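You operate a simulated robot arm through the tools that you are given. There is no shell and no other tool. Be economical: measure what you need, move in short steps, check, and stop when the job is done.

You run a simulated two-armed robot. Do the job below in one go: nothing can be reset, and whatever is moved stays where it is left.

TASK
Let the half pallet go and jog it fully onto the rollers.
Fine: both pusher frames home, the stop down, the button box's black knob left on FWD.

The check looks at the end state, three seconds after you hand in, the way a careful person would. Anything else that was tipped, shoved, dropped, spilled or broken makes it a failure.

THE ROBOT
Two 7-joint arms with two-finger parallel grippers on one trunk, on a base that drives. Base frame: it is fixed to the floor where the robot stands at the start and does not move with it; the origin is under the middle of the robot, x ahead of it, y to its left, z up. Readings come in m, rad, newtons and seconds.
The left shoulder is at the start at [0.05, 0.187, 1.035], the right one opposite. Places, roughly: black knob of the button box [0.8, 0.3, 0.8]; black lever of the far valve [0.3, -0.5, 0.8]; black lever of the near valve [0.4, 0, 0.8]; far dial knob [0.2, -0.7, 0.7]; half pallet [-3.5, -4.25, 0.25]; near dial knob [0.5, 0.2, 0.7]; red switch of the button box [1, 0.3, 0.8]; white button of the button box [0.9, 0.4, 0.8]; yellow knob of the button box [0.8, 0.4, 0.8]; yellow lever of the near frame [0.3, -0.3, 0.8]. Payload 3.43 kg a hand.
The TCP of each hand is the grasp point between the finger pads, 0.03 m short of the fingertips. In the tool frame z runs along the fingers and y along their closing line. Largest opening 0.094 m; finger width 0.028, thickness 0.01; the body of the gripper, 0.05 by 0.096 m, starts 0.055 m behind the TCP.
Orientation is told as [roll, pitch, yaw] about the base's x, y, z axes, in that order, counted from this pose: with the fingers straight down and closing along the base's y, the tool's x points along the base's -x, its y along +y and its z along -z.

THE INTERFACE
- The arms move only by the tool step_arm. It takes "left_steps", "right_steps" or both (then of equal length, played together; a hand with none holds still); each is a list of rows, each an object (a shift or turn left out is 0, a gripper value left out holds the last) with "fingers": the opening in per cent of the stroke, from 0 (shut) to 100 (fully open); "xyz": the shift along the tool's x, y, z in cm, a list of three; "delta_rot": the turn, a rotation vector about the tool's x, y, z in rad, a list of three. In form: [{"fingers": fingers, "xyz": [tx, ty, tz], "delta_rot": [wx, wy, wz]}, ...]. A call has 1 to 10 rows; each row is the pose to reach, as a shift and turn from the pose commanded when the call began, along the tool's axes at that moment. Each row takes 0.2 s and may step no farther than 0.05 m and 0.15 rad from the row before; otherwise, or with a gripper value out of range, the whole call is refused. Where a pose cannot be reached the arm comes as near as it can. A force on the tool above 40 N (or 10 N above the force at the start of the call, whichever is more), or a blocked arm, ends the call early, and 0.2 s more pass. Each finger travels about 0.153 m/s and halts on what it meets, pressing with about 42 N; the grip force reading is that of the motor and also rises with nothing between the fingers. The clock runs only during rows and for 0.2 s after the last one: add rows that repeat a pose to give the fingers time. It gives the time, the measured TCP pose, the force on the tool (base axes), the opening and the grip force at its end, in the units of the frame above (readings bear some noise), with the torque about the TCP (base axes, N m) and any sound that the robot's microphone picked up.
- Cameras (640 x 400 px; columns grow to the right, rows downward): "scene" is now at [0.1473, -0.0194, 1.2129]; the picture's right is [-0.21, -0.98, 0.00], its down [-0.40, 0.09, -0.91] and it looks along [0.89, -0.20, -0.41] (base axes); focal length 214 px, centre (320, 200). "left" rides on the left gripper at [0.076, -0.014, -0.103] in its tool frame; the picture's right is [0.18, 0.98, 0.00], its down [-0.75, 0.14, -0.64] and it looks along [-0.63, 0.12, 0.77] (tool axes); focal length 243 px, centre (320, 200). "right" rides on the right gripper at [0.076, 0.014, -0.103] in its tool frame; the picture's right is [-0.18, 0.98, 0.00], its down [-0.75, -0.14, -0.64] and it looks along [-0.63, -0.12, 0.77] (tool axes); focal length 243 px, centre (320, 200). There is no depth. A picture from a camera that has moved, and an enlarged one, comes with that camera's place and axes in the base frame and with its lens.
- camera(camera): a new picture of that camera. The clock stands still meanwhile.
- move_column(by): slides the trunk up (or, below 0, down) by that many m; the arms and the scene camera ride with it, the base frame stays. It gives what a move gives, with no picture.
- base_move(legs): drives the robot by 1 to 6 legs, each [ahead, left, turn to the left] in m, m and rad, along the robot's own axes; the way and the turn of a leg run together, so that a leg with both is an arc; at most 1.5 m and 3.142 rad a leg. The arms and the cameras ride along, it lands a little off, and it stops where it bumps. It gives what a move gives.
- head_to(pan, tilt): turns the head with the scene camera to pan (to the left, within 1.396 rad either way) and tilt (down, from -0.506 to 1.204), counted from straight ahead of the robot. It gives what a move gives.
- inspect(camera, box): a new picture of the part [left, top, right, bottom] of that camera's present view, enlarged. The clock stands still meanwhile.
- close_job(): hands the job in; it is judged then, once.

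Go step by step. Nothing tells you exact positions but the pictures and the camera data: compare them with the known pose of the tool, close in by small moves and look again before you grip or let go. The budget is 120 turns and 100 pictures, counting those below and the enlarged ones. Unless the task says otherwise, let go and move clear before handing in, and close with one line.

The tools are called after "Emit:" as name(argument=value, ...) on one line, values as JSON. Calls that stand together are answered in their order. step_arm: Moves the arms, as the interface text tells. Its arguments: {"type":"object","properties":{"left_steps":{"type":"array"},"right_steps":{"type":"array"}},"required":[]} The other tools are called the same way: move_column (by) slides the trunk up or down; base_move (legs) drives the base; head_to (pan, tilt) turns the head that bears the scene camera; camera (camera) takes a picture; inspect (camera, box) takes an enlarged picture of a part of a camera's view; close_job () hands the job in.

At the start:

```text
t: 0.0
left_eef_pos: [0.4202, 0.367, 1.0534]
left_tool_rot: [-0.001, 0.0, 0.0]
left_contact_force: [-0.5, 0.9, -0.8]
left_moment: [0.04, 0.03, 0.0]
left_width: 0.0939
left_grip_force: 0.1
right_eef_pos: [0.3993, -0.0616, 1.1418]
right_tool_rot: [-0.003, 0.0, -0.001]
right_contact_force: [-0.6, -0.1, 0.1]
right_moment: [0.0, 0.01, -0.03]
right_width: 0.0941
right_grip_force: 0.1
trunk travel left (down, up): [-0.25, 0.182]
robot x, y, heading: [0.0008, 0.004, -0.006]
head pan, tilt: [-0.215, 0.422]
```

scene: 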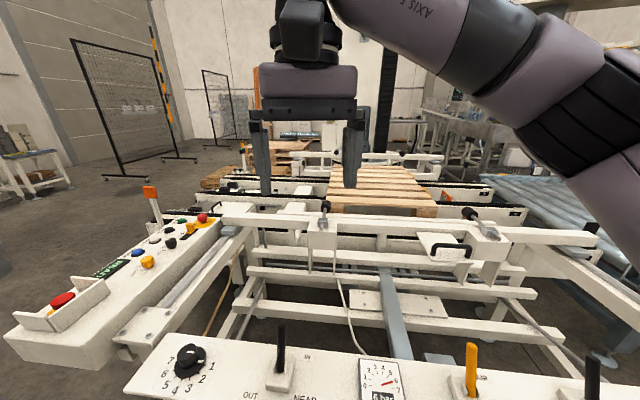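
right: 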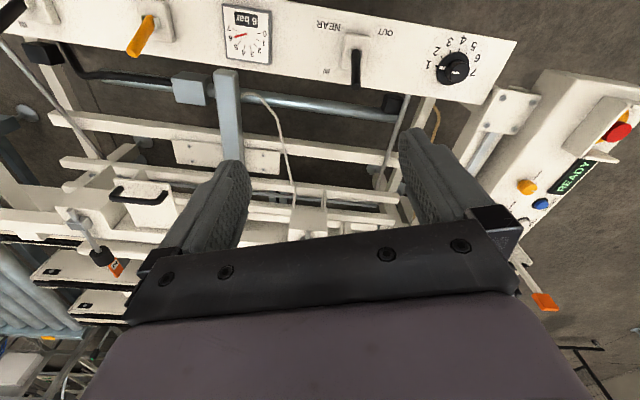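
left: 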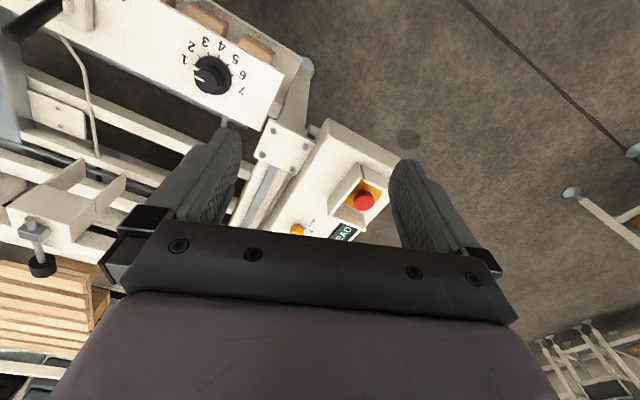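

I see a machine with a front panel (dials, near/far valves, yellow lever), a button box on the left, and a pallet on chains ahead. I'll look closer at the panels first.

Emit:
inspect(camera="scene", box=[0, 180, 240, 370])

Emit:
inspect(camera="scene", box=[200, 130, 540, 270])

Emit:
head_to(pan=-0.5, tilt=0.8)

Emit:
camera(camera="scene")

```text
2.11 times, centred on (120, 275) of scene
camera zoom: at [0.1473, -0.0194, 1.2129], right [-0.21, -0.98, 0.0], down [-0.4, 0.09, -0.91], along [0.89, -0.2, -0.41], focal length 452 px, centre (741, 42)
```

zoom: 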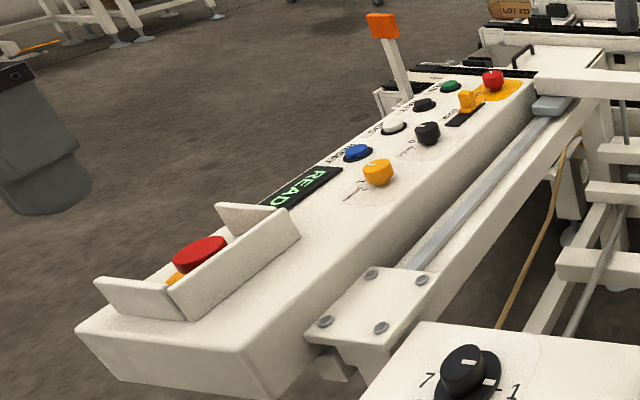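

```text
1.88 times, centred on (370, 200) of scene
camera zoom: at [0.1473, -0.0194, 1.2129], right [-0.21, -0.98, 0.0], down [-0.4, 0.09, -0.91], along [0.89, -0.2, -0.41], focal length 404 px, centre (226, 200)
```

zoom: 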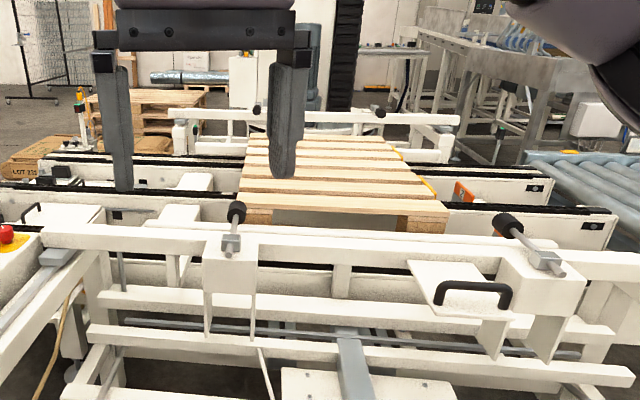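

```text
t: 0.8
left_eef_pos: [0.4219, 0.3664, 1.0538]
left_tool_rot: [0.0, -0.001, 0.001]
left_contact_force: [0.1, -0.5, 0.2]
left_moment: [0.03, 0.03, 0.0]
left_width: 0.0941
left_grip_force: 0.0
right_eef_pos: [0.399, -0.0616, 1.1443]
right_tool_rot: [0.001, 0.002, -0.003]
right_contact_force: [0.5, 0.2, 0.3]
right_moment: [0.02, 0.01, -0.01]
right_width: 0.0939
right_grip_force: 0.0
trunk travel left (down, up): [-0.25, 0.182]
robot x, y, heading: [0.0014, 0.0008, -0.002]
head pan, tilt: [-0.499, 0.799]
```

```text
94 pictures are left
camera scene: at [0.128, -0.0383, 1.1799], right [-0.48, -0.88, 0.0], down [-0.63, 0.34, -0.7], along [0.61, -0.33, -0.72], focal length 214 px, centre (320, 200)
```

scene: 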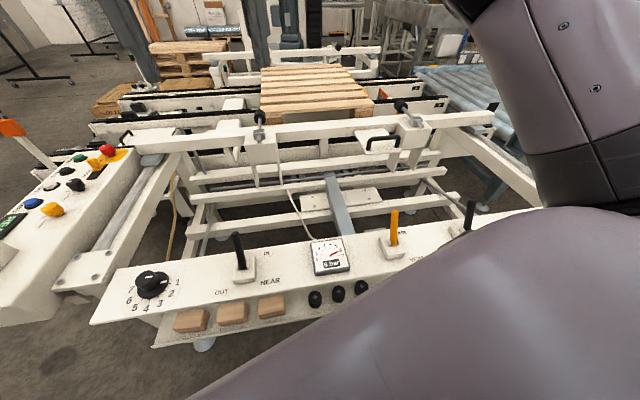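

The panel is partly hidden by the right arm; I'll read labels by zooming, and use the wrist cameras too.

Emit:
inspect(camera="scene", box=[80, 200, 500, 360])

Emit:
inspect(camera="scene", box=[0, 120, 160, 280])

Emit:
inspect(camera="right", box=[0, 0, 640, 200])

Emit:
inspect(camera="scene", box=[180, 40, 500, 200])

```text
1.52 times, centred on (290, 280) of scene
camera zoom: at [0.128, -0.0383, 1.1799], right [-0.48, -0.88, 0.0], down [-0.63, 0.34, -0.7], along [0.61, -0.33, -0.72], focal length 327 px, centre (366, 78)
```

zoom: 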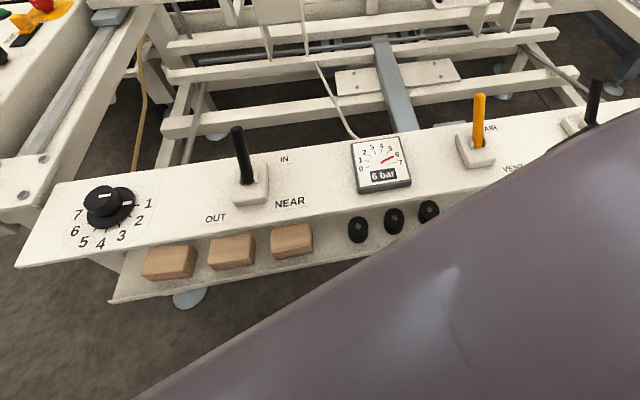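

```text
2.50 times, centred on (80, 200) of scene
camera zoom: at [0.128, -0.0383, 1.1799], right [-0.48, -0.88, 0.0], down [-0.63, 0.34, -0.7], along [0.61, -0.33, -0.72], focal length 536 px, centre (920, 200)
```

zoom: 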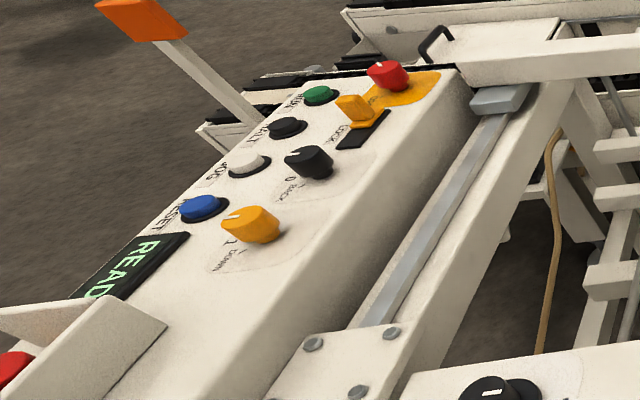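

```text
1.00 times, centred on (320, 100) of right (not enlarged: the box is as wide or as high as the picture)
camera zoom: at [0.3236, -0.0452, 1.2469], right [0.19, 0.98, 0.0], down [0.75, -0.14, 0.64], along [0.63, -0.12, -0.77], focal length 243 px, centre (320, 300)
```

zoom: 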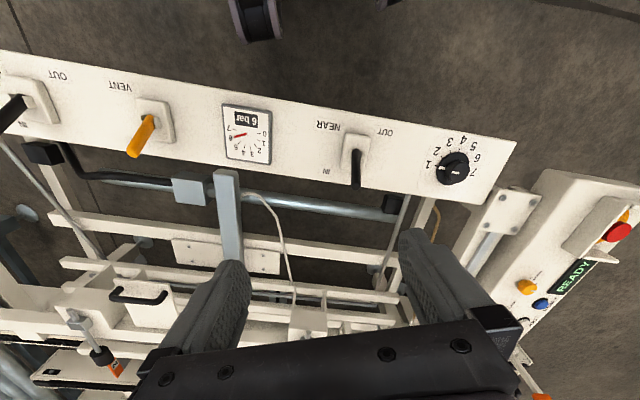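

```text
2.00 times, centred on (340, 120) of scene
camera zoom: at [0.128, -0.0383, 1.1799], right [-0.48, -0.88, 0.0], down [-0.63, 0.34, -0.7], along [0.61, -0.33, -0.72], focal length 429 px, centre (280, 360)
```

zoom: 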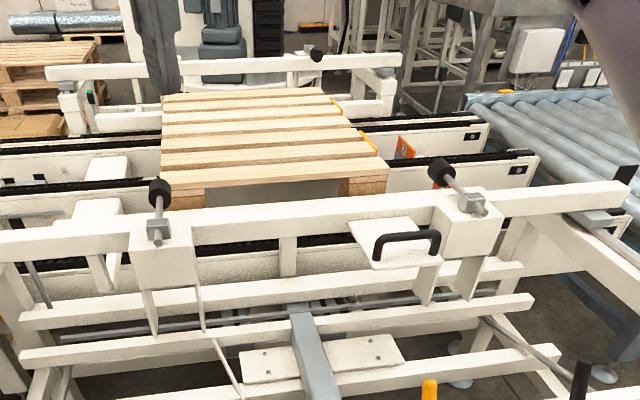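

I need to read the button box labels; I'll turn the head left and zoom.

Emit:
head_to(pan=0.42, tilt=0.55)

Emit:
inspect(camera="scene", box=[220, 120, 420, 245])

Emit:
step_arm(left_steps=[{"xyz": [-5, 0, 0]}, {"xyz": [-10, 0, 0]}, {"xyz": [-15, 0, 0]}, {"xyz": [-20, 0, 0]}, {"xyz": [-24, 0, 0]}])

Emit:
camera(camera="left")

```text
t: 2.1
left_eef_pos: [0.4217, 0.3659, 1.0534]
left_tool_rot: [0.0, -0.001, 0.0]
left_contact_force: [0.2, 0.8, -0.9]
left_moment: [-0.02, 0.04, 0.01]
left_width: 0.094
left_grip_force: 0.1
right_eef_pos: [0.3993, -0.0603, 1.1423]
right_tool_rot: [0.001, 0.0, -0.002]
right_contact_force: [0.1, -0.5, -0.4]
right_moment: [0.02, 0.0, 0.03]
right_width: 0.0941
right_grip_force: 0.0
trunk travel left (down, up): [-0.25, 0.182]
robot x, y, heading: [0.0043, 0.0009, -0.001]
head pan, tilt: [0.421, 0.55]
```

```text
3.20 times, centred on (320, 182) of scene
camera zoom: at [0.1391, 0.0369, 1.2012], right [0.41, -0.91, 0.0], down [-0.48, -0.21, -0.85], along [0.78, 0.35, -0.52], focal length 686 px, centre (320, 256)
```

zoom: 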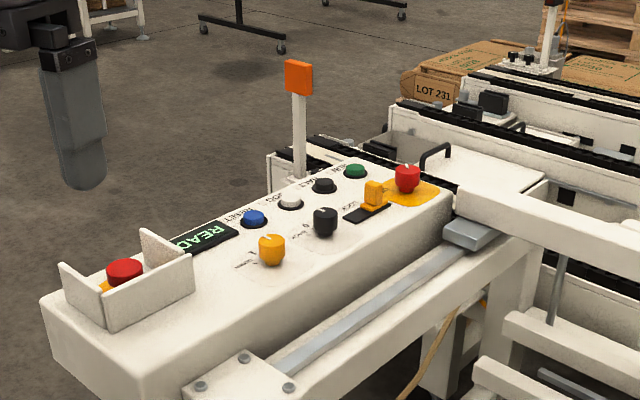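

```text
t: 3.3
left_eef_pos: [0.5627, 0.3748, 1.0336]
left_tool_rot: [0.0, 0.0, 0.0]
left_contact_force: [-0.2, 0.1, 0.7]
left_moment: [0.02, -0.01, 0.02]
left_width: 0.0942
left_grip_force: 0.1
left hand out of reach, approached as far as the arm can: row 3, 4, 5
right_eef_pos: [0.3984, -0.0598, 1.1436]
right_tool_rot: [0.0, -0.002, 0.0]
right_contact_force: [-0.2, -0.7, 0.3]
right_moment: [0.02, -0.01, 0.03]
right_width: 0.0941
right_grip_force: 0.1
trunk travel left (down, up): [-0.25, 0.182]
robot x, y, heading: [-0.0001, -0.0017, 0.0]
head pan, tilt: [0.421, 0.55]
```

```text
88 pictures are left
camera left: at [0.4873, 0.359, 1.1356], right [-0.18, 0.98, 0.0], down [0.75, 0.14, 0.64], along [0.63, 0.12, -0.77], focal length 243 px, centre (320, 200)
```

left: 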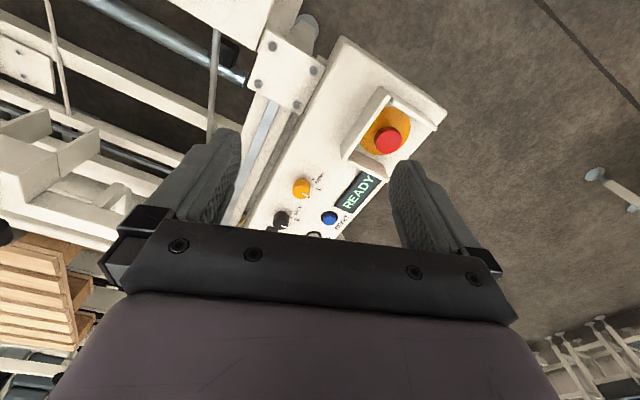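

The arm can't reach the box from here, and its labels read from the left (+y) side. I'll draw the arm back and look left and right before driving.

Emit:
step_arm(left_steps=[{"xyz": [4, 0, -2]}, {"xyz": [8, 0, -4]}, {"xyz": [12, 0, -6]}, {"xyz": [16, 0, -6]}])

Emit:
head_to(pan=1.2, tilt=0.5)

Emit:
camera(camera="scene")

Emit:
head_to(pan=-1.1, tilt=0.5)

Emit:
camera(camera="scene")

```text
t: 4.3
left_eef_pos: [0.3991, 0.3701, 1.0927]
left_tool_rot: [0.001, 0.0, 0.0]
left_contact_force: [-0.2, -0.2, -0.5]
left_moment: [0.0, -0.01, 0.0]
left_width: 0.0939
left_grip_force: 0.1
right_eef_pos: [0.3989, -0.0597, 1.1427]
right_tool_rot: [0.0, 0.001, -0.002]
right_contact_force: [0.1, -0.9, 0.9]
right_moment: [-0.01, 0.0, -0.03]
right_width: 0.0939
right_grip_force: 0.1
trunk travel left (down, up): [-0.25, 0.182]
robot x, y, heading: [-0.0013, -0.0004, -0.001]
head pan, tilt: [0.421, 0.55]
```

```text
t: 5.4
left_eef_pos: [0.4015, 0.3712, 1.0925]
left_tool_rot: [0.0, 0.0, 0.002]
left_contact_force: [0.4, 0.0, -0.6]
left_moment: [0.0, 0.0, 0.0]
left_width: 0.094
left_grip_force: 0.0
right_eef_pos: [0.399, -0.0605, 1.1434]
right_tool_rot: [-0.001, -0.001, -0.003]
right_contact_force: [0.5, 0.7, 0.1]
right_moment: [-0.01, 0.03, -0.02]
right_width: 0.0942
right_grip_force: 0.0
trunk travel left (down, up): [-0.25, 0.182]
robot x, y, heading: [-0.0011, 0.0009, 0.0]
head pan, tilt: [1.201, 0.499]
```

```text
87 pictures are left
camera scene: at [0.0901, 0.0851, 1.2058], right [0.93, -0.36, 0.0], down [-0.17, -0.45, -0.88], along [0.32, 0.82, -0.48], focal length 214 px, centre (320, 200)
```

scene: 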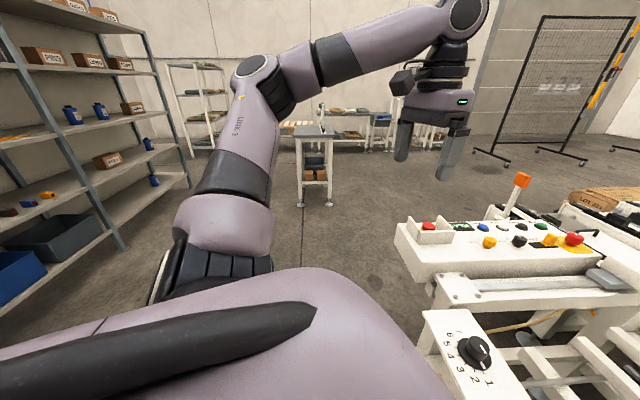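

```text
t: 7.5
left_eef_pos: [0.4001, 0.3711, 1.0928]
left_tool_rot: [0.001, 0.0, 0.0]
left_contact_force: [-0.2, -0.4, 0.3]
left_moment: [0.01, -0.01, 0.01]
left_width: 0.0941
left_grip_force: 0.1
right_eef_pos: [0.3987, -0.0609, 1.1423]
right_tool_rot: [0.0, 0.0, -0.002]
right_contact_force: [0.5, -0.5, 0.1]
right_moment: [-0.01, 0.02, -0.01]
right_width: 0.0941
right_grip_force: 0.0
trunk travel left (down, up): [-0.25, 0.182]
robot x, y, heading: [-0.0004, -0.0027, -0.0]
head pan, tilt: [-1.1, 0.499]
```

```text
86 pictures are left
camera scene: at [0.0985, -0.0807, 1.2058], right [-0.89, -0.45, 0.0], down [-0.22, 0.43, -0.88], along [0.4, -0.78, -0.48], focal length 214 px, centre (320, 200)
```

scene: 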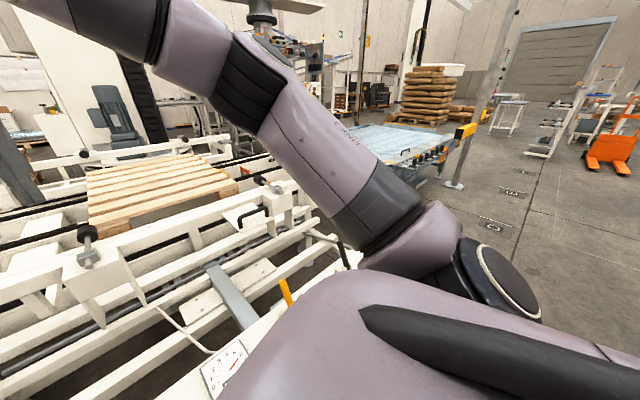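

Floor to the left is free. Now I'll move the right hand over the panel's right half to see the yellow lever and far valve with its camera.

Emit:
step_arm(right_steps=[{"xyz": [2, -5, 0]}, {"xyz": [3, -10, 0]}, {"xyz": [5, -15, 0]}, {"xyz": [7, -20, 0]}, {"xyz": [9, -25, 0]}, {"xyz": [9, -30, 0]}])

Emit:
camera(camera="right")

Emit:
inspect(camera="left", box=[0, 0, 320, 200])

```text
refused: row 1 steps farther than a row can; nothing moved
```

```text
85 pictures are left
camera right: at [0.3236, -0.0452, 1.2469], right [0.19, 0.98, 0.0], down [0.75, -0.14, 0.64], along [0.63, -0.12, -0.77], focal length 243 px, centre (320, 200)
```

right: 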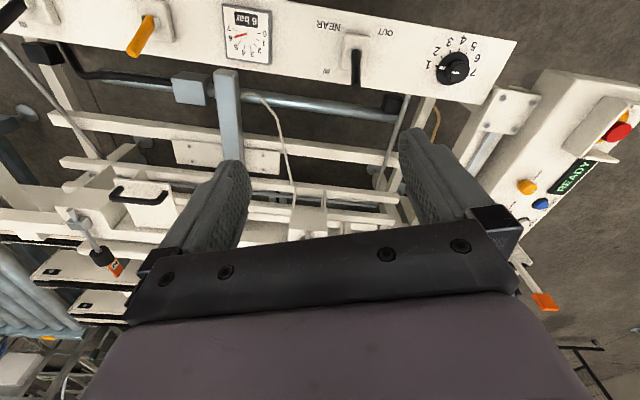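

```text
2.00 times, centred on (160, 100) of left
camera zoom: at [0.3253, 0.3563, 1.1954], right [-0.18, 0.98, 0.0], down [0.75, 0.14, 0.64], along [0.63, 0.12, -0.77], focal length 485 px, centre (640, 400)
```

zoom: 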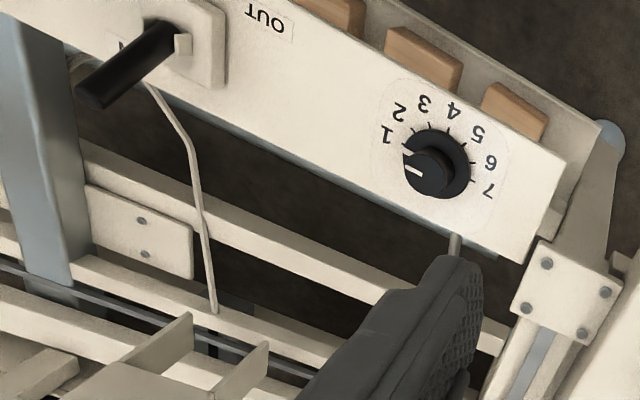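

The first step was too long; I'll use smaller ones.

Emit:
step_arm(right_steps=[{"xyz": [1, -4.5, 0]}, {"xyz": [2, -9, 0]}, {"xyz": [3, -13.5, 0]}, {"xyz": [4, -18, 0]}, {"xyz": [5, -22.5, 0]}, {"xyz": [6, -27, 0]}, {"xyz": [7, -31, 0]}])

Emit:
inspect(camera="right", box=[0, 0, 640, 200])

Emit:
head_to(pan=-0.4, tilt=0.9)

Emit:
camera(camera="scene")

```text
t: 9.1
left_eef_pos: [0.4014, 0.3701, 1.0945]
left_tool_rot: [-0.001, 0.0, 0.001]
left_contact_force: [1.5, 0.5, 0.5]
left_moment: [-0.01, -0.02, 0.01]
left_width: 0.094
left_grip_force: 0.0
right_eef_pos: [0.3239, -0.3732, 1.143]
right_tool_rot: [0.002, -0.002, 0.002]
right_contact_force: [0.0, -0.4, -0.4]
right_moment: [0.02, -0.02, -0.01]
right_width: 0.0938
right_grip_force: 0.1
trunk travel left (down, up): [-0.25, 0.182]
robot x, y, heading: [0.0014, -0.0017, -0.003]
head pan, tilt: [-1.1, 0.499]
```

```text
1.00 times, centred on (320, 100) of right (not enlarged: the box is as wide or as high as the picture)
camera zoom: at [0.2478, -0.3581, 1.2463], right [0.18, 0.98, 0.0], down [0.75, -0.14, 0.64], along [0.63, -0.12, -0.77], focal length 243 px, centre (320, 300)
```

zoom: 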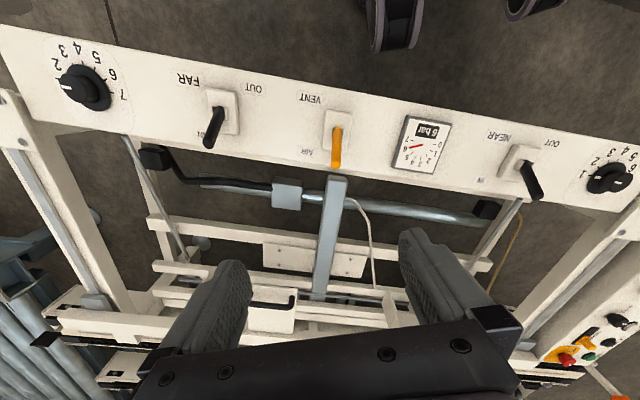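

```text
t: 10.2
left_eef_pos: [0.4007, 0.3715, 1.0931]
left_tool_rot: [0.001, 0.002, 0.0]
left_contact_force: [0.2, 0.1, -0.2]
left_moment: [-0.01, -0.01, -0.01]
left_width: 0.0943
left_grip_force: 0.0
right_eef_pos: [0.3241, -0.3725, 1.1432]
right_tool_rot: [-0.002, -0.002, 0.0]
right_contact_force: [-0.2, -1.0, 0.0]
right_moment: [-0.01, -0.03, 0.01]
right_width: 0.094
right_grip_force: 0.0
trunk travel left (down, up): [-0.25, 0.182]
robot x, y, heading: [-0.0006, 0.0007, -0.002]
head pan, tilt: [-0.4, 0.901]
```

```text
82 pictures are left
camera scene: at [0.1266, -0.0292, 1.172], right [-0.39, -0.92, 0.0], down [-0.72, 0.31, -0.62], along [0.57, -0.24, -0.78], focal length 214 px, centre (320, 200)
```

scene: 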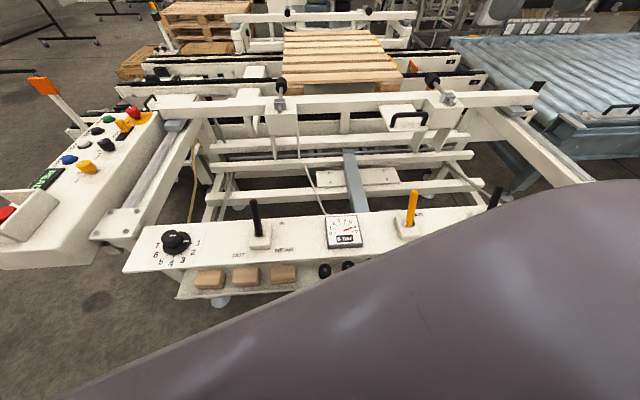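

All levers stand toward IN/AIR; the near lever's base is about (0.41, 0.00, 0.72), tip (0.453, -0.005, 0.796). I'll bring the closed right hand in front of (beyond) it and look.

Emit:
step_arm(right_steps=[{"fingers": 0, "xyz": [-2, 4.4, 0]}, {"xyz": [-4, 8.8, 0]}, {"xyz": [-6, 13.2, 0]}, {"xyz": [-8, 17.6, 0]}, {"xyz": [-10, 22, 0]}, {"xyz": [-12, 26.4, 0]}, {"xyz": [-14, 30.8, 0]}, {"xyz": [-17, 34, 0]}, {"xyz": [-18.5, 35.5, 4]}, {"xyz": [-18.5, 35.5, 9]}])

Emit:
step_arm(right_steps=[{"xyz": [0, 0, 5]}, {"xyz": [0, 0, 10]}, {"xyz": [0, 0, 15]}, {"xyz": [0, 0, 18]}])

Emit:
camera(camera="right")

Emit:
camera(camera="scene")

```text
t: 12.4
left_eef_pos: [0.4015, 0.3718, 1.0932]
left_tool_rot: [0.002, 0.0, 0.0]
left_contact_force: [0.2, 0.7, 0.6]
left_moment: [-0.01, 0.01, 0.01]
left_width: 0.0938
left_grip_force: 0.0
right_eef_pos: [0.5169, -0.0171, 1.0512]
right_tool_rot: [0.001, -0.001, -0.002]
right_contact_force: [-0.7, 0.3, 0.2]
right_moment: [-0.01, 0.02, 0.02]
right_width: 0.0001
right_grip_force: 32.9
trunk travel left (down, up): [-0.25, 0.182]
robot x, y, heading: [-0.0034, 0.0018, 0.0]
head pan, tilt: [-0.4, 0.901]
```

```text
t: 13.4
left_eef_pos: [0.4018, 0.3701, 1.0942]
left_tool_rot: [0.0, 0.0, 0.002]
left_contact_force: [0.9, -0.3, 0.2]
left_moment: [0.03, -0.01, 0.02]
left_width: 0.0942
left_grip_force: 0.0
right_eef_pos: [0.517, -0.0182, 0.8758]
right_tool_rot: [0.003, -0.001, 0.0]
right_contact_force: [0.4, 0.2, -0.3]
right_moment: [0.02, -0.01, 0.02]
right_width: 0.0
right_grip_force: 33.3
trunk travel left (down, up): [-0.25, 0.182]
robot x, y, heading: [0.0002, -0.0026, 0.001]
head pan, tilt: [-0.4, 0.901]
```

```text
81 pictures are left
camera right: at [0.4408, -0.0023, 0.98], right [0.19, 0.98, 0.0], down [0.75, -0.14, 0.64], along [0.63, -0.12, -0.77], focal length 243 px, centre (320, 200)
```

right: 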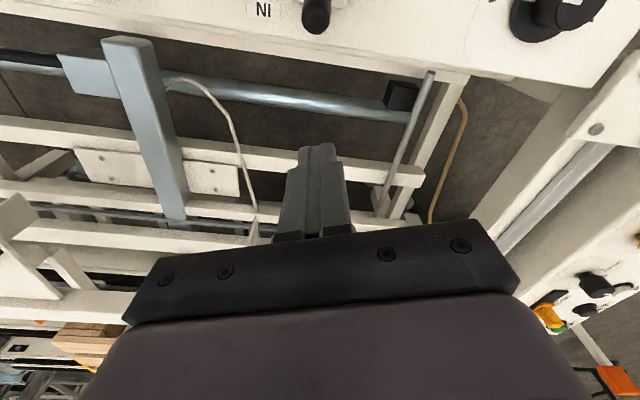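

```text
80 pictures are left
camera scene: at [0.1268, -0.0291, 1.172], right [-0.39, -0.92, 0.0], down [-0.72, 0.3, -0.62], along [0.57, -0.24, -0.78], focal length 214 px, centre (320, 200)
```

scene: 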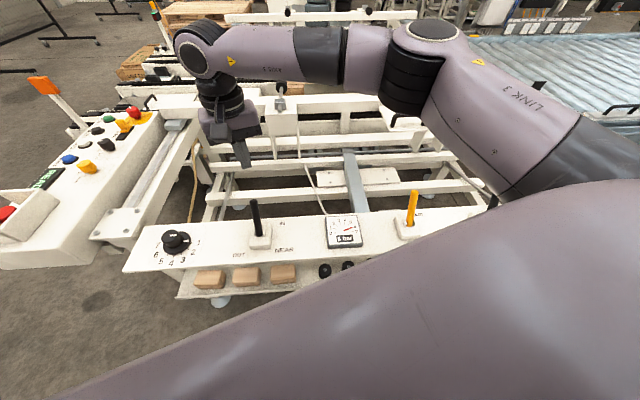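

The lever tip checks out at (0.449, -0.008). I'll lower in front of it and pull it toward the robot (OUT).

Emit:
step_arm(right_steps=[{"xyz": [0, 0.8, 4.5]}, {"xyz": [0, 0.8, 9]}, {"xyz": [3, 0.8, 9]}, {"xyz": [6, 1, 9]}, {"xyz": [8, 1.5, 9]}, {"xyz": [10, 2, 9]}, {"xyz": [11.5, 2.5, 9]}, {"xyz": [11.5, 2.5, 9]}])

Emit:
camera(camera="scene")

```text
t: 14.9
left_eef_pos: [0.4019, 0.3712, 1.0936]
left_tool_rot: [0.001, -0.001, 0.0]
left_contact_force: [-0.8, 0.3, 1.2]
left_moment: [-0.01, 0.0, -0.01]
left_width: 0.0941
left_grip_force: 0.0
right_eef_pos: [0.4273, 0.0005, 0.7873]
right_tool_rot: [-0.005, -0.034, -0.021]
right_contact_force: [2.6, -2.0, 1.8]
right_moment: [0.02, -0.11, 0.03]
right_width: 0.0002
right_grip_force: 33.0
trunk travel left (down, up): [-0.25, 0.182]
robot x, y, heading: [0.0006, -0.0001, 0.002]
head pan, tilt: [-0.4, 0.901]
stopped in row 7 (right hand): the force on the tool passed its limit at 49 N (the readings are from after the stop); the commanded pose is now the measured one
```

```text
79 pictures are left
camera scene: at [0.1264, -0.0291, 1.172], right [-0.39, -0.92, 0.0], down [-0.72, 0.31, -0.62], along [0.57, -0.24, -0.78], focal length 214 px, centre (320, 200)
```

scene: 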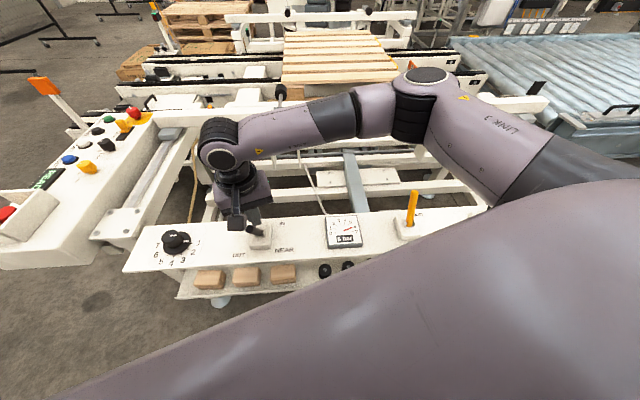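

It stopped on force at x=0.427. I'll back off and look at where the lever is.

Emit:
step_arm(right_steps=[{"xyz": [-3, 0, 0]}, {"xyz": [-6, 0, 0]}, {"xyz": [-8, 0, -5]}, {"xyz": [-8, 0, -10]}, {"xyz": [-8, -4, -13]}])

Emit:
inspect(camera="scene", box=[180, 160, 340, 270])

Emit:
camera(camera="scene")

```text
refused: row 3 steps farther than a row can; nothing moved
```

```text
3.64 times, centred on (260, 215) of scene
camera zoom: at [0.1264, -0.0291, 1.172], right [-0.39, -0.92, 0.0], down [-0.72, 0.31, -0.62], along [0.57, -0.24, -0.78], focal length 780 px, centre (538, 146)
```

zoom: 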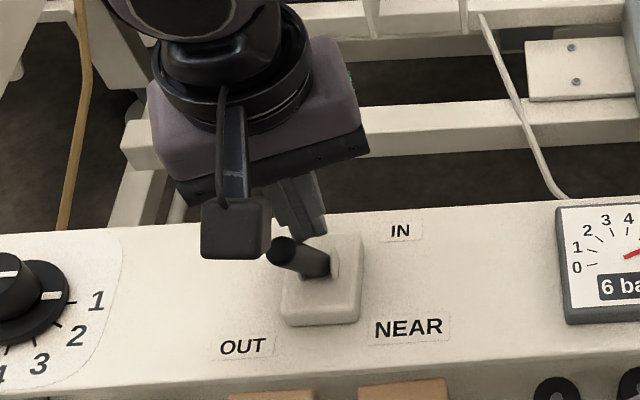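

```text
77 pictures are left
camera scene: at [0.1264, -0.0291, 1.172], right [-0.39, -0.92, 0.0], down [-0.72, 0.31, -0.62], along [0.57, -0.24, -0.78], focal length 214 px, centre (320, 200)
```

scene: 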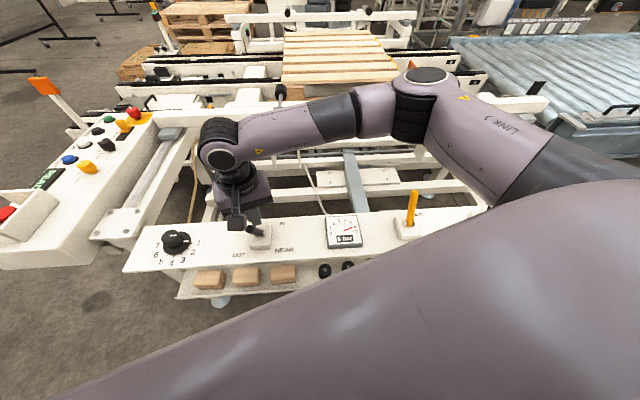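

The lever now leans toward OUT. I'll back away and check the frame.

Emit:
step_arm(right_steps=[{"xyz": [-3, 0, 0]}, {"xyz": [-6, 0, 0]}, {"xyz": [-8, 0, -4]}, {"xyz": [-8, 0, -8]}, {"xyz": [-8, -3, -12]}, {"xyz": [-8, -6, -16]}, {"xyz": [-5, -10, -18]}, {"xyz": [-2, -14, -18]}])

Emit:
camera(camera="scene")

Emit:
inspect(camera="right", box=[320, 0, 640, 200])

```text
refused: row 7 steps farther than a row can; nothing moved
```

```text
76 pictures are left
camera scene: at [0.1264, -0.0291, 1.172], right [-0.39, -0.92, 0.0], down [-0.72, 0.31, -0.62], along [0.57, -0.24, -0.78], focal length 214 px, centre (320, 200)
```

scene: 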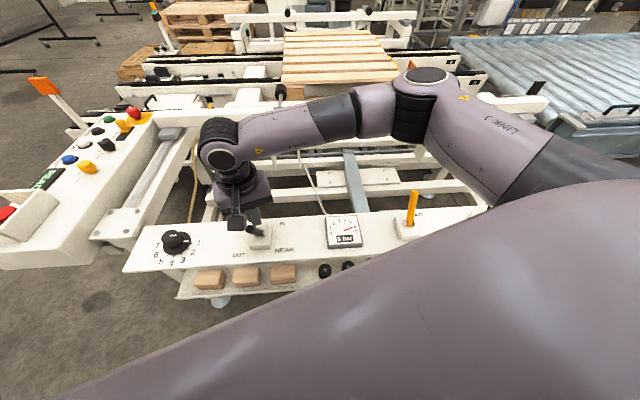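

```text
2.00 times, centred on (480, 100) of right
camera zoom: at [0.3478, 0.0176, 0.8884], right [0.2, 0.98, 0.0], down [0.73, -0.15, 0.67], along [0.65, -0.13, -0.74], focal length 485 px, centre (0, 400)
```

zoom: 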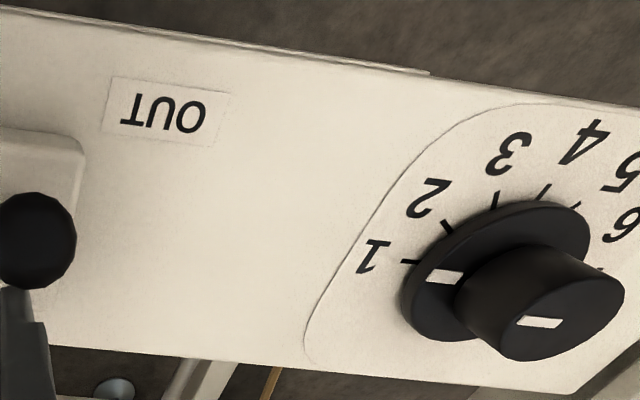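

The near dial is at about 1. I'll retreat with valid step sizes and then look.

Emit:
step_arm(right_steps=[{"xyz": [-3, 0, 0]}, {"xyz": [-6, 0, 0]}, {"xyz": [-8, 0, -4]}, {"xyz": [-8, 0, -8]}, {"xyz": [-8, -2, -12]}, {"xyz": [-8, -4, -16]}, {"xyz": [-6, -8, -18]}, {"xyz": [-4, -12, -18]}, {"xyz": [-2, -16, -18]}, {"xyz": [0, -20, -18]}])

Emit:
camera(camera="scene")

Emit:
inspect(camera="scene", box=[120, 60, 460, 270])

```text
t: 17.1
left_eef_pos: [0.4006, 0.3696, 1.094]
left_tool_rot: [-0.001, -0.001, -0.001]
left_contact_force: [-0.2, -0.8, -0.1]
left_moment: [0.0, 0.01, -0.04]
left_width: 0.094
left_grip_force: 0.0
right_eef_pos: [0.4152, -0.1996, 0.9657]
right_tool_rot: [-0.001, -0.032, -0.019]
right_contact_force: [0.3, 0.0, 0.3]
right_moment: [0.0, 0.0, -0.02]
right_width: 0.0
right_grip_force: 33.4
trunk travel left (down, up): [-0.25, 0.182]
robot x, y, heading: [0.0021, 0.0036, -0.003]
head pan, tilt: [-0.4, 0.901]
```

```text
74 pictures are left
camera scene: at [0.1269, -0.0296, 1.172], right [-0.39, -0.92, 0.0], down [-0.72, 0.31, -0.62], along [0.57, -0.24, -0.78], focal length 214 px, centre (320, 200)
```

scene: 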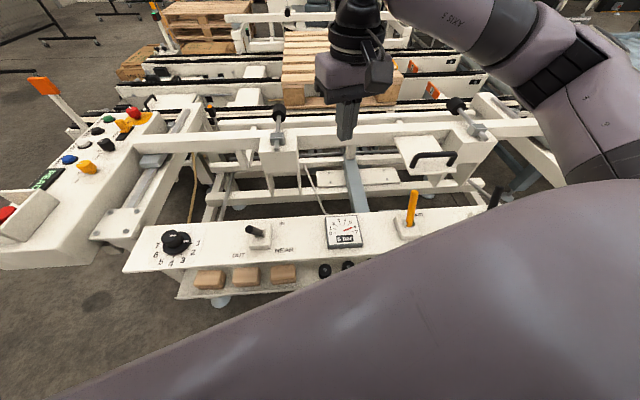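

```text
1.88 times, centred on (290, 165) of scene
camera zoom: at [0.1269, -0.0296, 1.172], right [-0.39, -0.92, 0.0], down [-0.72, 0.31, -0.62], along [0.57, -0.24, -0.78], focal length 404 px, centre (376, 266)
```

zoom: 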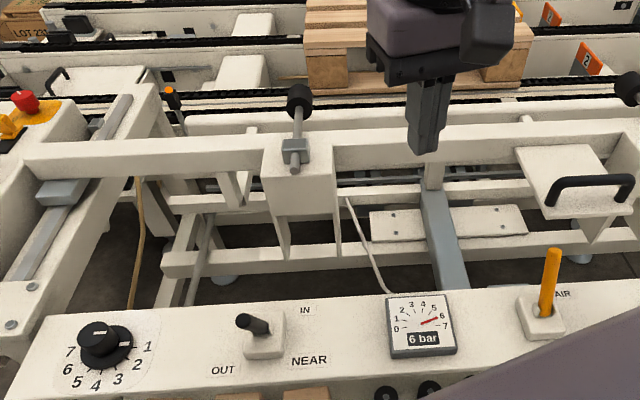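

The near frame is moving home. I'll shift the hand over toward the far lever (about tip (0.27, -0.53, 0.80)), staying high, and check the frame's resting place.

Emit:
step_arm(right_steps=[{"xyz": [1, -4.5, 0]}, {"xyz": [2, -9, 0]}, {"xyz": [3, -13.5, 0]}, {"xyz": [4, -18, 0]}, {"xyz": [4.5, -22.5, 0]}, {"xyz": [5, -27, 0]}, {"xyz": [5.5, -31, 0]}, {"xyz": [6, -34, 0]}, {"xyz": [6, -34, 0]}, {"xyz": [6, -34, 0]}])

Emit:
camera(camera="right")

Emit:
camera(camera="scene")

```text
t: 19.3
left_eef_pos: [0.4009, 0.3709, 1.0939]
left_tool_rot: [0.001, 0.001, 0.0]
left_contact_force: [-0.1, -0.1, 0.6]
left_moment: [0.03, 0.02, -0.04]
left_width: 0.094
left_grip_force: 0.1
right_eef_pos: [0.3514, -0.538, 0.9669]
right_tool_rot: [-0.001, -0.029, -0.018]
right_contact_force: [0.0, -0.3, 0.3]
right_moment: [0.0, 0.0, -0.02]
right_width: 0.0
right_grip_force: 32.9
trunk travel left (down, up): [-0.25, 0.182]
robot x, y, heading: [-0.0001, 0.0025, -0.0]
head pan, tilt: [-0.4, 0.901]
```

```text
72 pictures are left
camera right: at [0.2723, -0.5209, 1.0683], right [0.2, 0.98, 0.0], down [0.73, -0.15, 0.67], along [0.65, -0.13, -0.75], focal length 243 px, centre (320, 200)
```

right: 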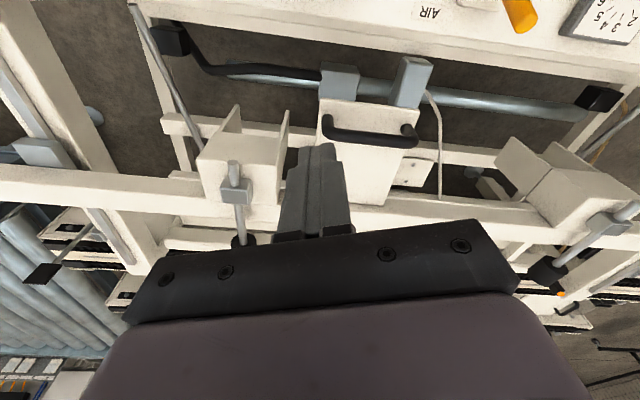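

```text
71 pictures are left
camera scene: at [0.1272, -0.0292, 1.172], right [-0.39, -0.92, 0.0], down [-0.72, 0.31, -0.62], along [0.57, -0.24, -0.78], focal length 214 px, centre (320, 200)
```

scene: 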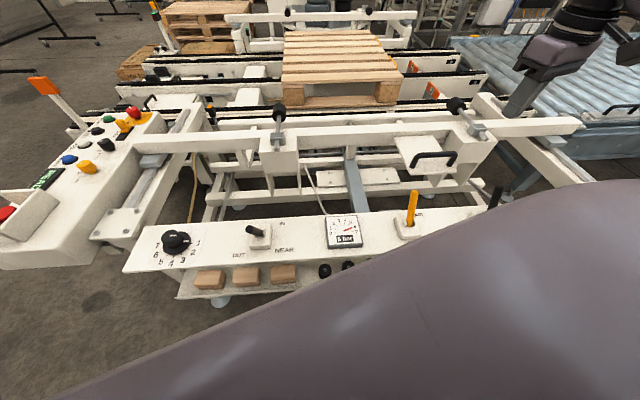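

The near frame has settled. Its handle lies around (0.39–0.43, -0.54–-0.44, 0.79), so I'll go down between it and the far lever at x≈0.33, then pull toward OUT.

Emit:
step_arm(right_steps=[{"xyz": [1.9, -1.2, 3]}, {"xyz": [1.9, -1.2, 7.5]}, {"xyz": [1.9, -1.2, 12]}, {"xyz": [1.9, -1.2, 15]}, {"xyz": [1.9, -1.2, 17.5]}])

Emit:
camera(camera="right")

```text
t: 20.5
left_eef_pos: [0.4015, 0.3704, 1.0938]
left_tool_rot: [0.001, -0.001, 0.0]
left_contact_force: [0.4, 0.4, -0.1]
left_moment: [-0.02, -0.02, 0.01]
left_width: 0.0939
left_grip_force: 0.0
right_eef_pos: [0.337, -0.5403, 0.79]
right_tool_rot: [-0.005, -0.034, -0.024]
right_contact_force: [0.6, 0.0, 0.4]
right_moment: [0.04, 0.01, 0.0]
right_width: 0.0
right_grip_force: 33.2
right hand out of reach, approached as far as the arm can: row 1, 2, 3, 4, 5
trunk travel left (down, up): [-0.25, 0.182]
robot x, y, heading: [0.002, 0.0011, 0.002]
head pan, tilt: [-0.4, 0.901]
```

```text
70 pictures are left
camera right: at [0.2582, -0.5225, 0.8913], right [0.21, 0.98, 0.0], down [0.73, -0.15, 0.67], along [0.65, -0.14, -0.74], focal length 243 px, centre (320, 200)
```

right: 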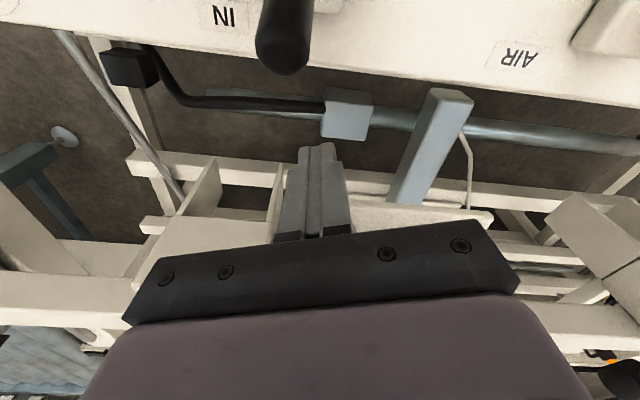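

The lever is right ahead of the fingers. Pull it back toward OUT.

Emit:
step_arm(right_steps=[{"xyz": [2.5, 0.3, 0]}, {"xyz": [4.5, 0.8, 0]}, {"xyz": [6.5, 1.5, 0]}, {"xyz": [8, 2, 0]}, {"xyz": [8.7, 2.2, 0]}])

Emit:
camera(camera="right")

```text
t: 21.7
left_eef_pos: [0.4019, 0.37, 1.0934]
left_tool_rot: [-0.001, 0.0, 0.0]
left_contact_force: [-0.4, 0.7, -0.3]
left_moment: [-0.03, -0.01, -0.05]
left_width: 0.094
left_grip_force: 0.0
right_eef_pos: [0.2486, -0.5174, 0.7869]
right_tool_rot: [-0.002, -0.03, -0.02]
right_contact_force: [-0.7, -0.2, -0.2]
right_moment: [-0.05, -0.06, -0.01]
right_width: 0.0001
right_grip_force: 32.9
trunk travel left (down, up): [-0.25, 0.182]
robot x, y, heading: [0.0021, -0.0017, -0.0]
head pan, tilt: [-0.4, 0.901]
```

```text
69 pictures are left
camera right: at [0.17, -0.4994, 0.8894], right [0.2, 0.98, 0.0], down [0.73, -0.15, 0.66], along [0.65, -0.13, -0.75], focal length 243 px, centre (320, 200)
```

right: 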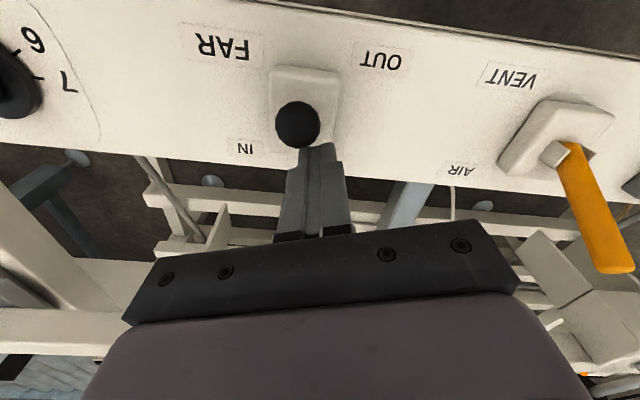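

The far lever now leans to OUT like the near one. Back off, lift, and look at the far frame.

Emit:
step_arm(right_steps=[{"xyz": [-3, -1, 0]}, {"xyz": [-6.5, -2, 0]}, {"xyz": [-6.5, -2, -5]}, {"xyz": [-6.5, -2, -10]}, {"xyz": [-6.5, -2, -15]}, {"xyz": [-4, -2, -19]}, {"xyz": [0, -2, -22]}, {"xyz": [4, -2, -22]}, {"xyz": [7, -2, -22]}, {"xyz": [7, -2, -22]}])

Emit:
head_to(pan=-0.3, tilt=0.55)

Emit:
camera(camera="scene")

Emit:
inspect(camera="scene", box=[180, 100, 500, 300])

```text
t: 23.9
left_eef_pos: [0.4022, 0.3714, 1.0936]
left_tool_rot: [0.0, 0.0, 0.0]
left_contact_force: [0.5, 0.4, 0.0]
left_moment: [-0.04, 0.0, -0.01]
left_width: 0.094
left_grip_force: 0.0
right_eef_pos: [0.197, -0.5156, 1.0168]
right_tool_rot: [-0.002, -0.031, -0.022]
right_contact_force: [-0.3, 0.8, -0.5]
right_moment: [-0.01, -0.03, -0.03]
right_width: 0.0
right_grip_force: 33.7
right hand out of reach, approached as far as the arm can: row 7, 8, 9, 10
trunk travel left (down, up): [-0.25, 0.182]
robot x, y, heading: [-0.0006, 0.0004, -0.002]
head pan, tilt: [-0.4, 0.901]
```

```text
t: 24.7
left_eef_pos: [0.4008, 0.3703, 1.0916]
left_tool_rot: [0.001, 0.0, -0.001]
left_contact_force: [1.1, 0.4, -0.7]
left_moment: [0.01, -0.01, -0.03]
left_width: 0.0943
left_grip_force: 0.1
right_eef_pos: [0.1966, -0.5149, 1.016]
right_tool_rot: [-0.002, -0.031, -0.022]
right_contact_force: [0.1, -0.5, -0.7]
right_moment: [0.01, 0.0, 0.0]
right_width: 0.0001
right_grip_force: 32.9
trunk travel left (down, up): [-0.25, 0.182]
robot x, y, heading: [0.0031, -0.0025, -0.001]
head pan, tilt: [-0.3, 0.55]
```

```text
68 pictures are left
camera scene: at [0.1434, -0.0264, 1.2012], right [-0.3, -0.96, 0.0], down [-0.5, 0.15, -0.85], along [0.81, -0.25, -0.52], focal length 214 px, centre (320, 200)
```

scene: 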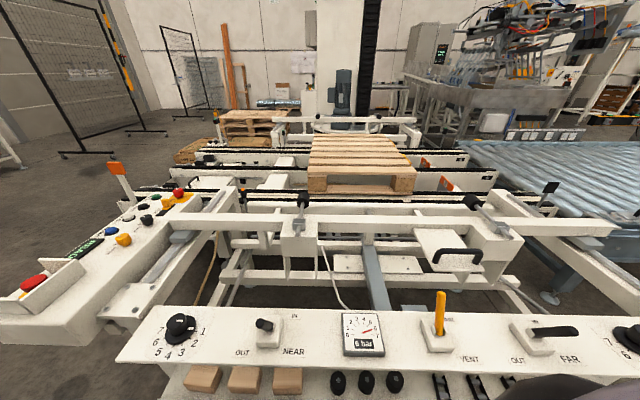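

```text
2.00 times, centred on (340, 200) of scene
camera zoom: at [0.1434, -0.0264, 1.2012], right [-0.3, -0.96, 0.0], down [-0.5, 0.15, -0.85], along [0.81, -0.25, -0.52], focal length 429 px, centre (280, 200)
```

zoom: 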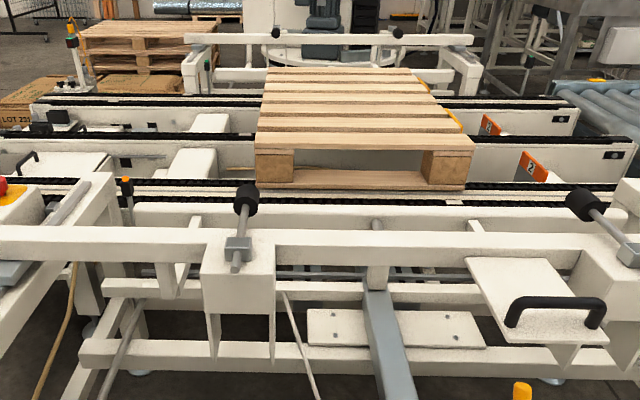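

Both frames appear to be retracting (near home, far receding). Next I'll drive to the +y side of the button box, facing it, to read its labels.

Emit:
base_move(legs=[[-0.15, 0, 0], [0, 1.05, 0], [0.95, 0, 0], [0, 0, -1.89]])

Emit:
head_to(pan=0.0, tilt=0.75)

Emit:
camera(camera="scene")

```text
t: 44.4
left_eef_pos: [0.9985, 0.5625, 1.094]
left_tool_rot: [-0.001, 0.0, -1.94]
left_contact_force: [0.6, 0.0, 0.0]
left_moment: [-0.01, -0.01, -0.02]
left_width: 0.0942
left_grip_force: 0.1
right_eef_pos: [0.2451, 1.072, 1.0162]
right_tool_rot: [-0.003, -0.031, -1.959]
right_contact_force: [0.1, 0.2, -0.5]
right_moment: [-0.02, 0.02, 0.03]
right_width: 0.0
right_grip_force: 33.0
trunk travel left (down, up): [-0.25, 0.182]
robot x, y, heading: [0.7961, 1.0717, -1.936]
head pan, tilt: [-0.3, 0.55]
```

```text
t: 45.2
left_eef_pos: [0.9979, 0.5616, 1.0932]
left_tool_rot: [0.001, 0.0, -1.938]
left_contact_force: [-0.4, -0.9, 0.0]
left_moment: [0.0, -0.01, 0.01]
left_width: 0.0942
left_grip_force: 0.0
right_eef_pos: [0.2436, 1.0709, 1.016]
right_tool_rot: [-0.002, -0.032, -1.961]
right_contact_force: [0.2, 0.0, 0.7]
right_moment: [0.01, 0.03, -0.05]
right_width: 0.0001
right_grip_force: 33.2
trunk travel left (down, up): [-0.25, 0.182]
robot x, y, heading: [0.7967, 1.0723, -1.941]
head pan, tilt: [0.0, 0.75]
```

```text
66 pictures are left
camera scene: at [0.7444, 0.9378, 1.1839], right [-0.93, 0.36, 0.0], down [0.25, 0.64, -0.73], along [-0.26, -0.68, -0.68], focal length 214 px, centre (320, 200)
```

scene: 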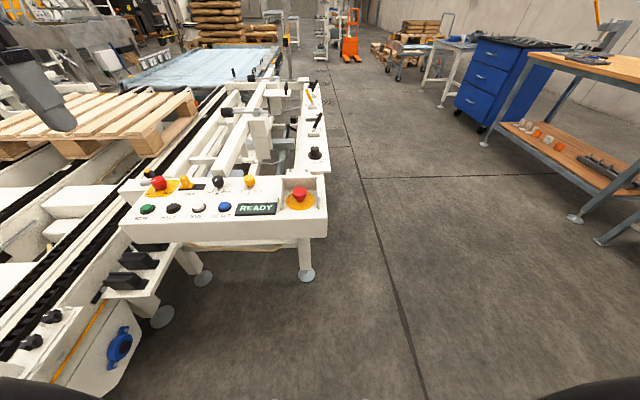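

Emit:
inspect(camera="scene", box=[110, 160, 340, 260])

Emit:
inspect(camera="scene", box=[0, 40, 330, 200])

```text
2.78 times, centred on (225, 210) of scene
camera zoom: at [0.7444, 0.9378, 1.1839], right [-0.93, 0.36, 0.0], down [0.25, 0.64, -0.73], along [-0.26, -0.68, -0.68], focal length 597 px, centre (584, 172)
```

zoom: 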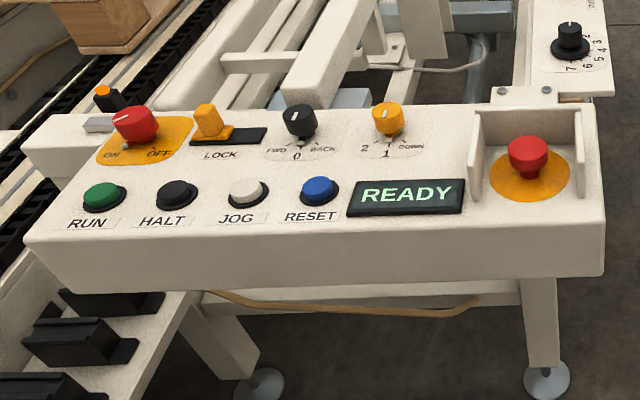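

```text
1.94 times, centred on (165, 120) of scene
camera zoom: at [0.7444, 0.9378, 1.1839], right [-0.93, 0.36, 0.0], down [0.25, 0.64, -0.73], along [-0.26, -0.68, -0.68], focal length 416 px, centre (621, 355)
```

zoom: 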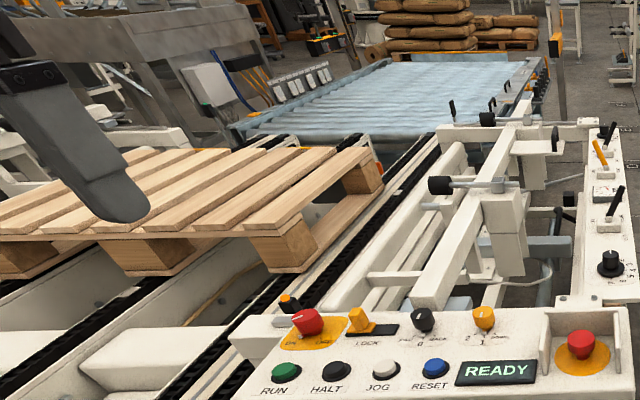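

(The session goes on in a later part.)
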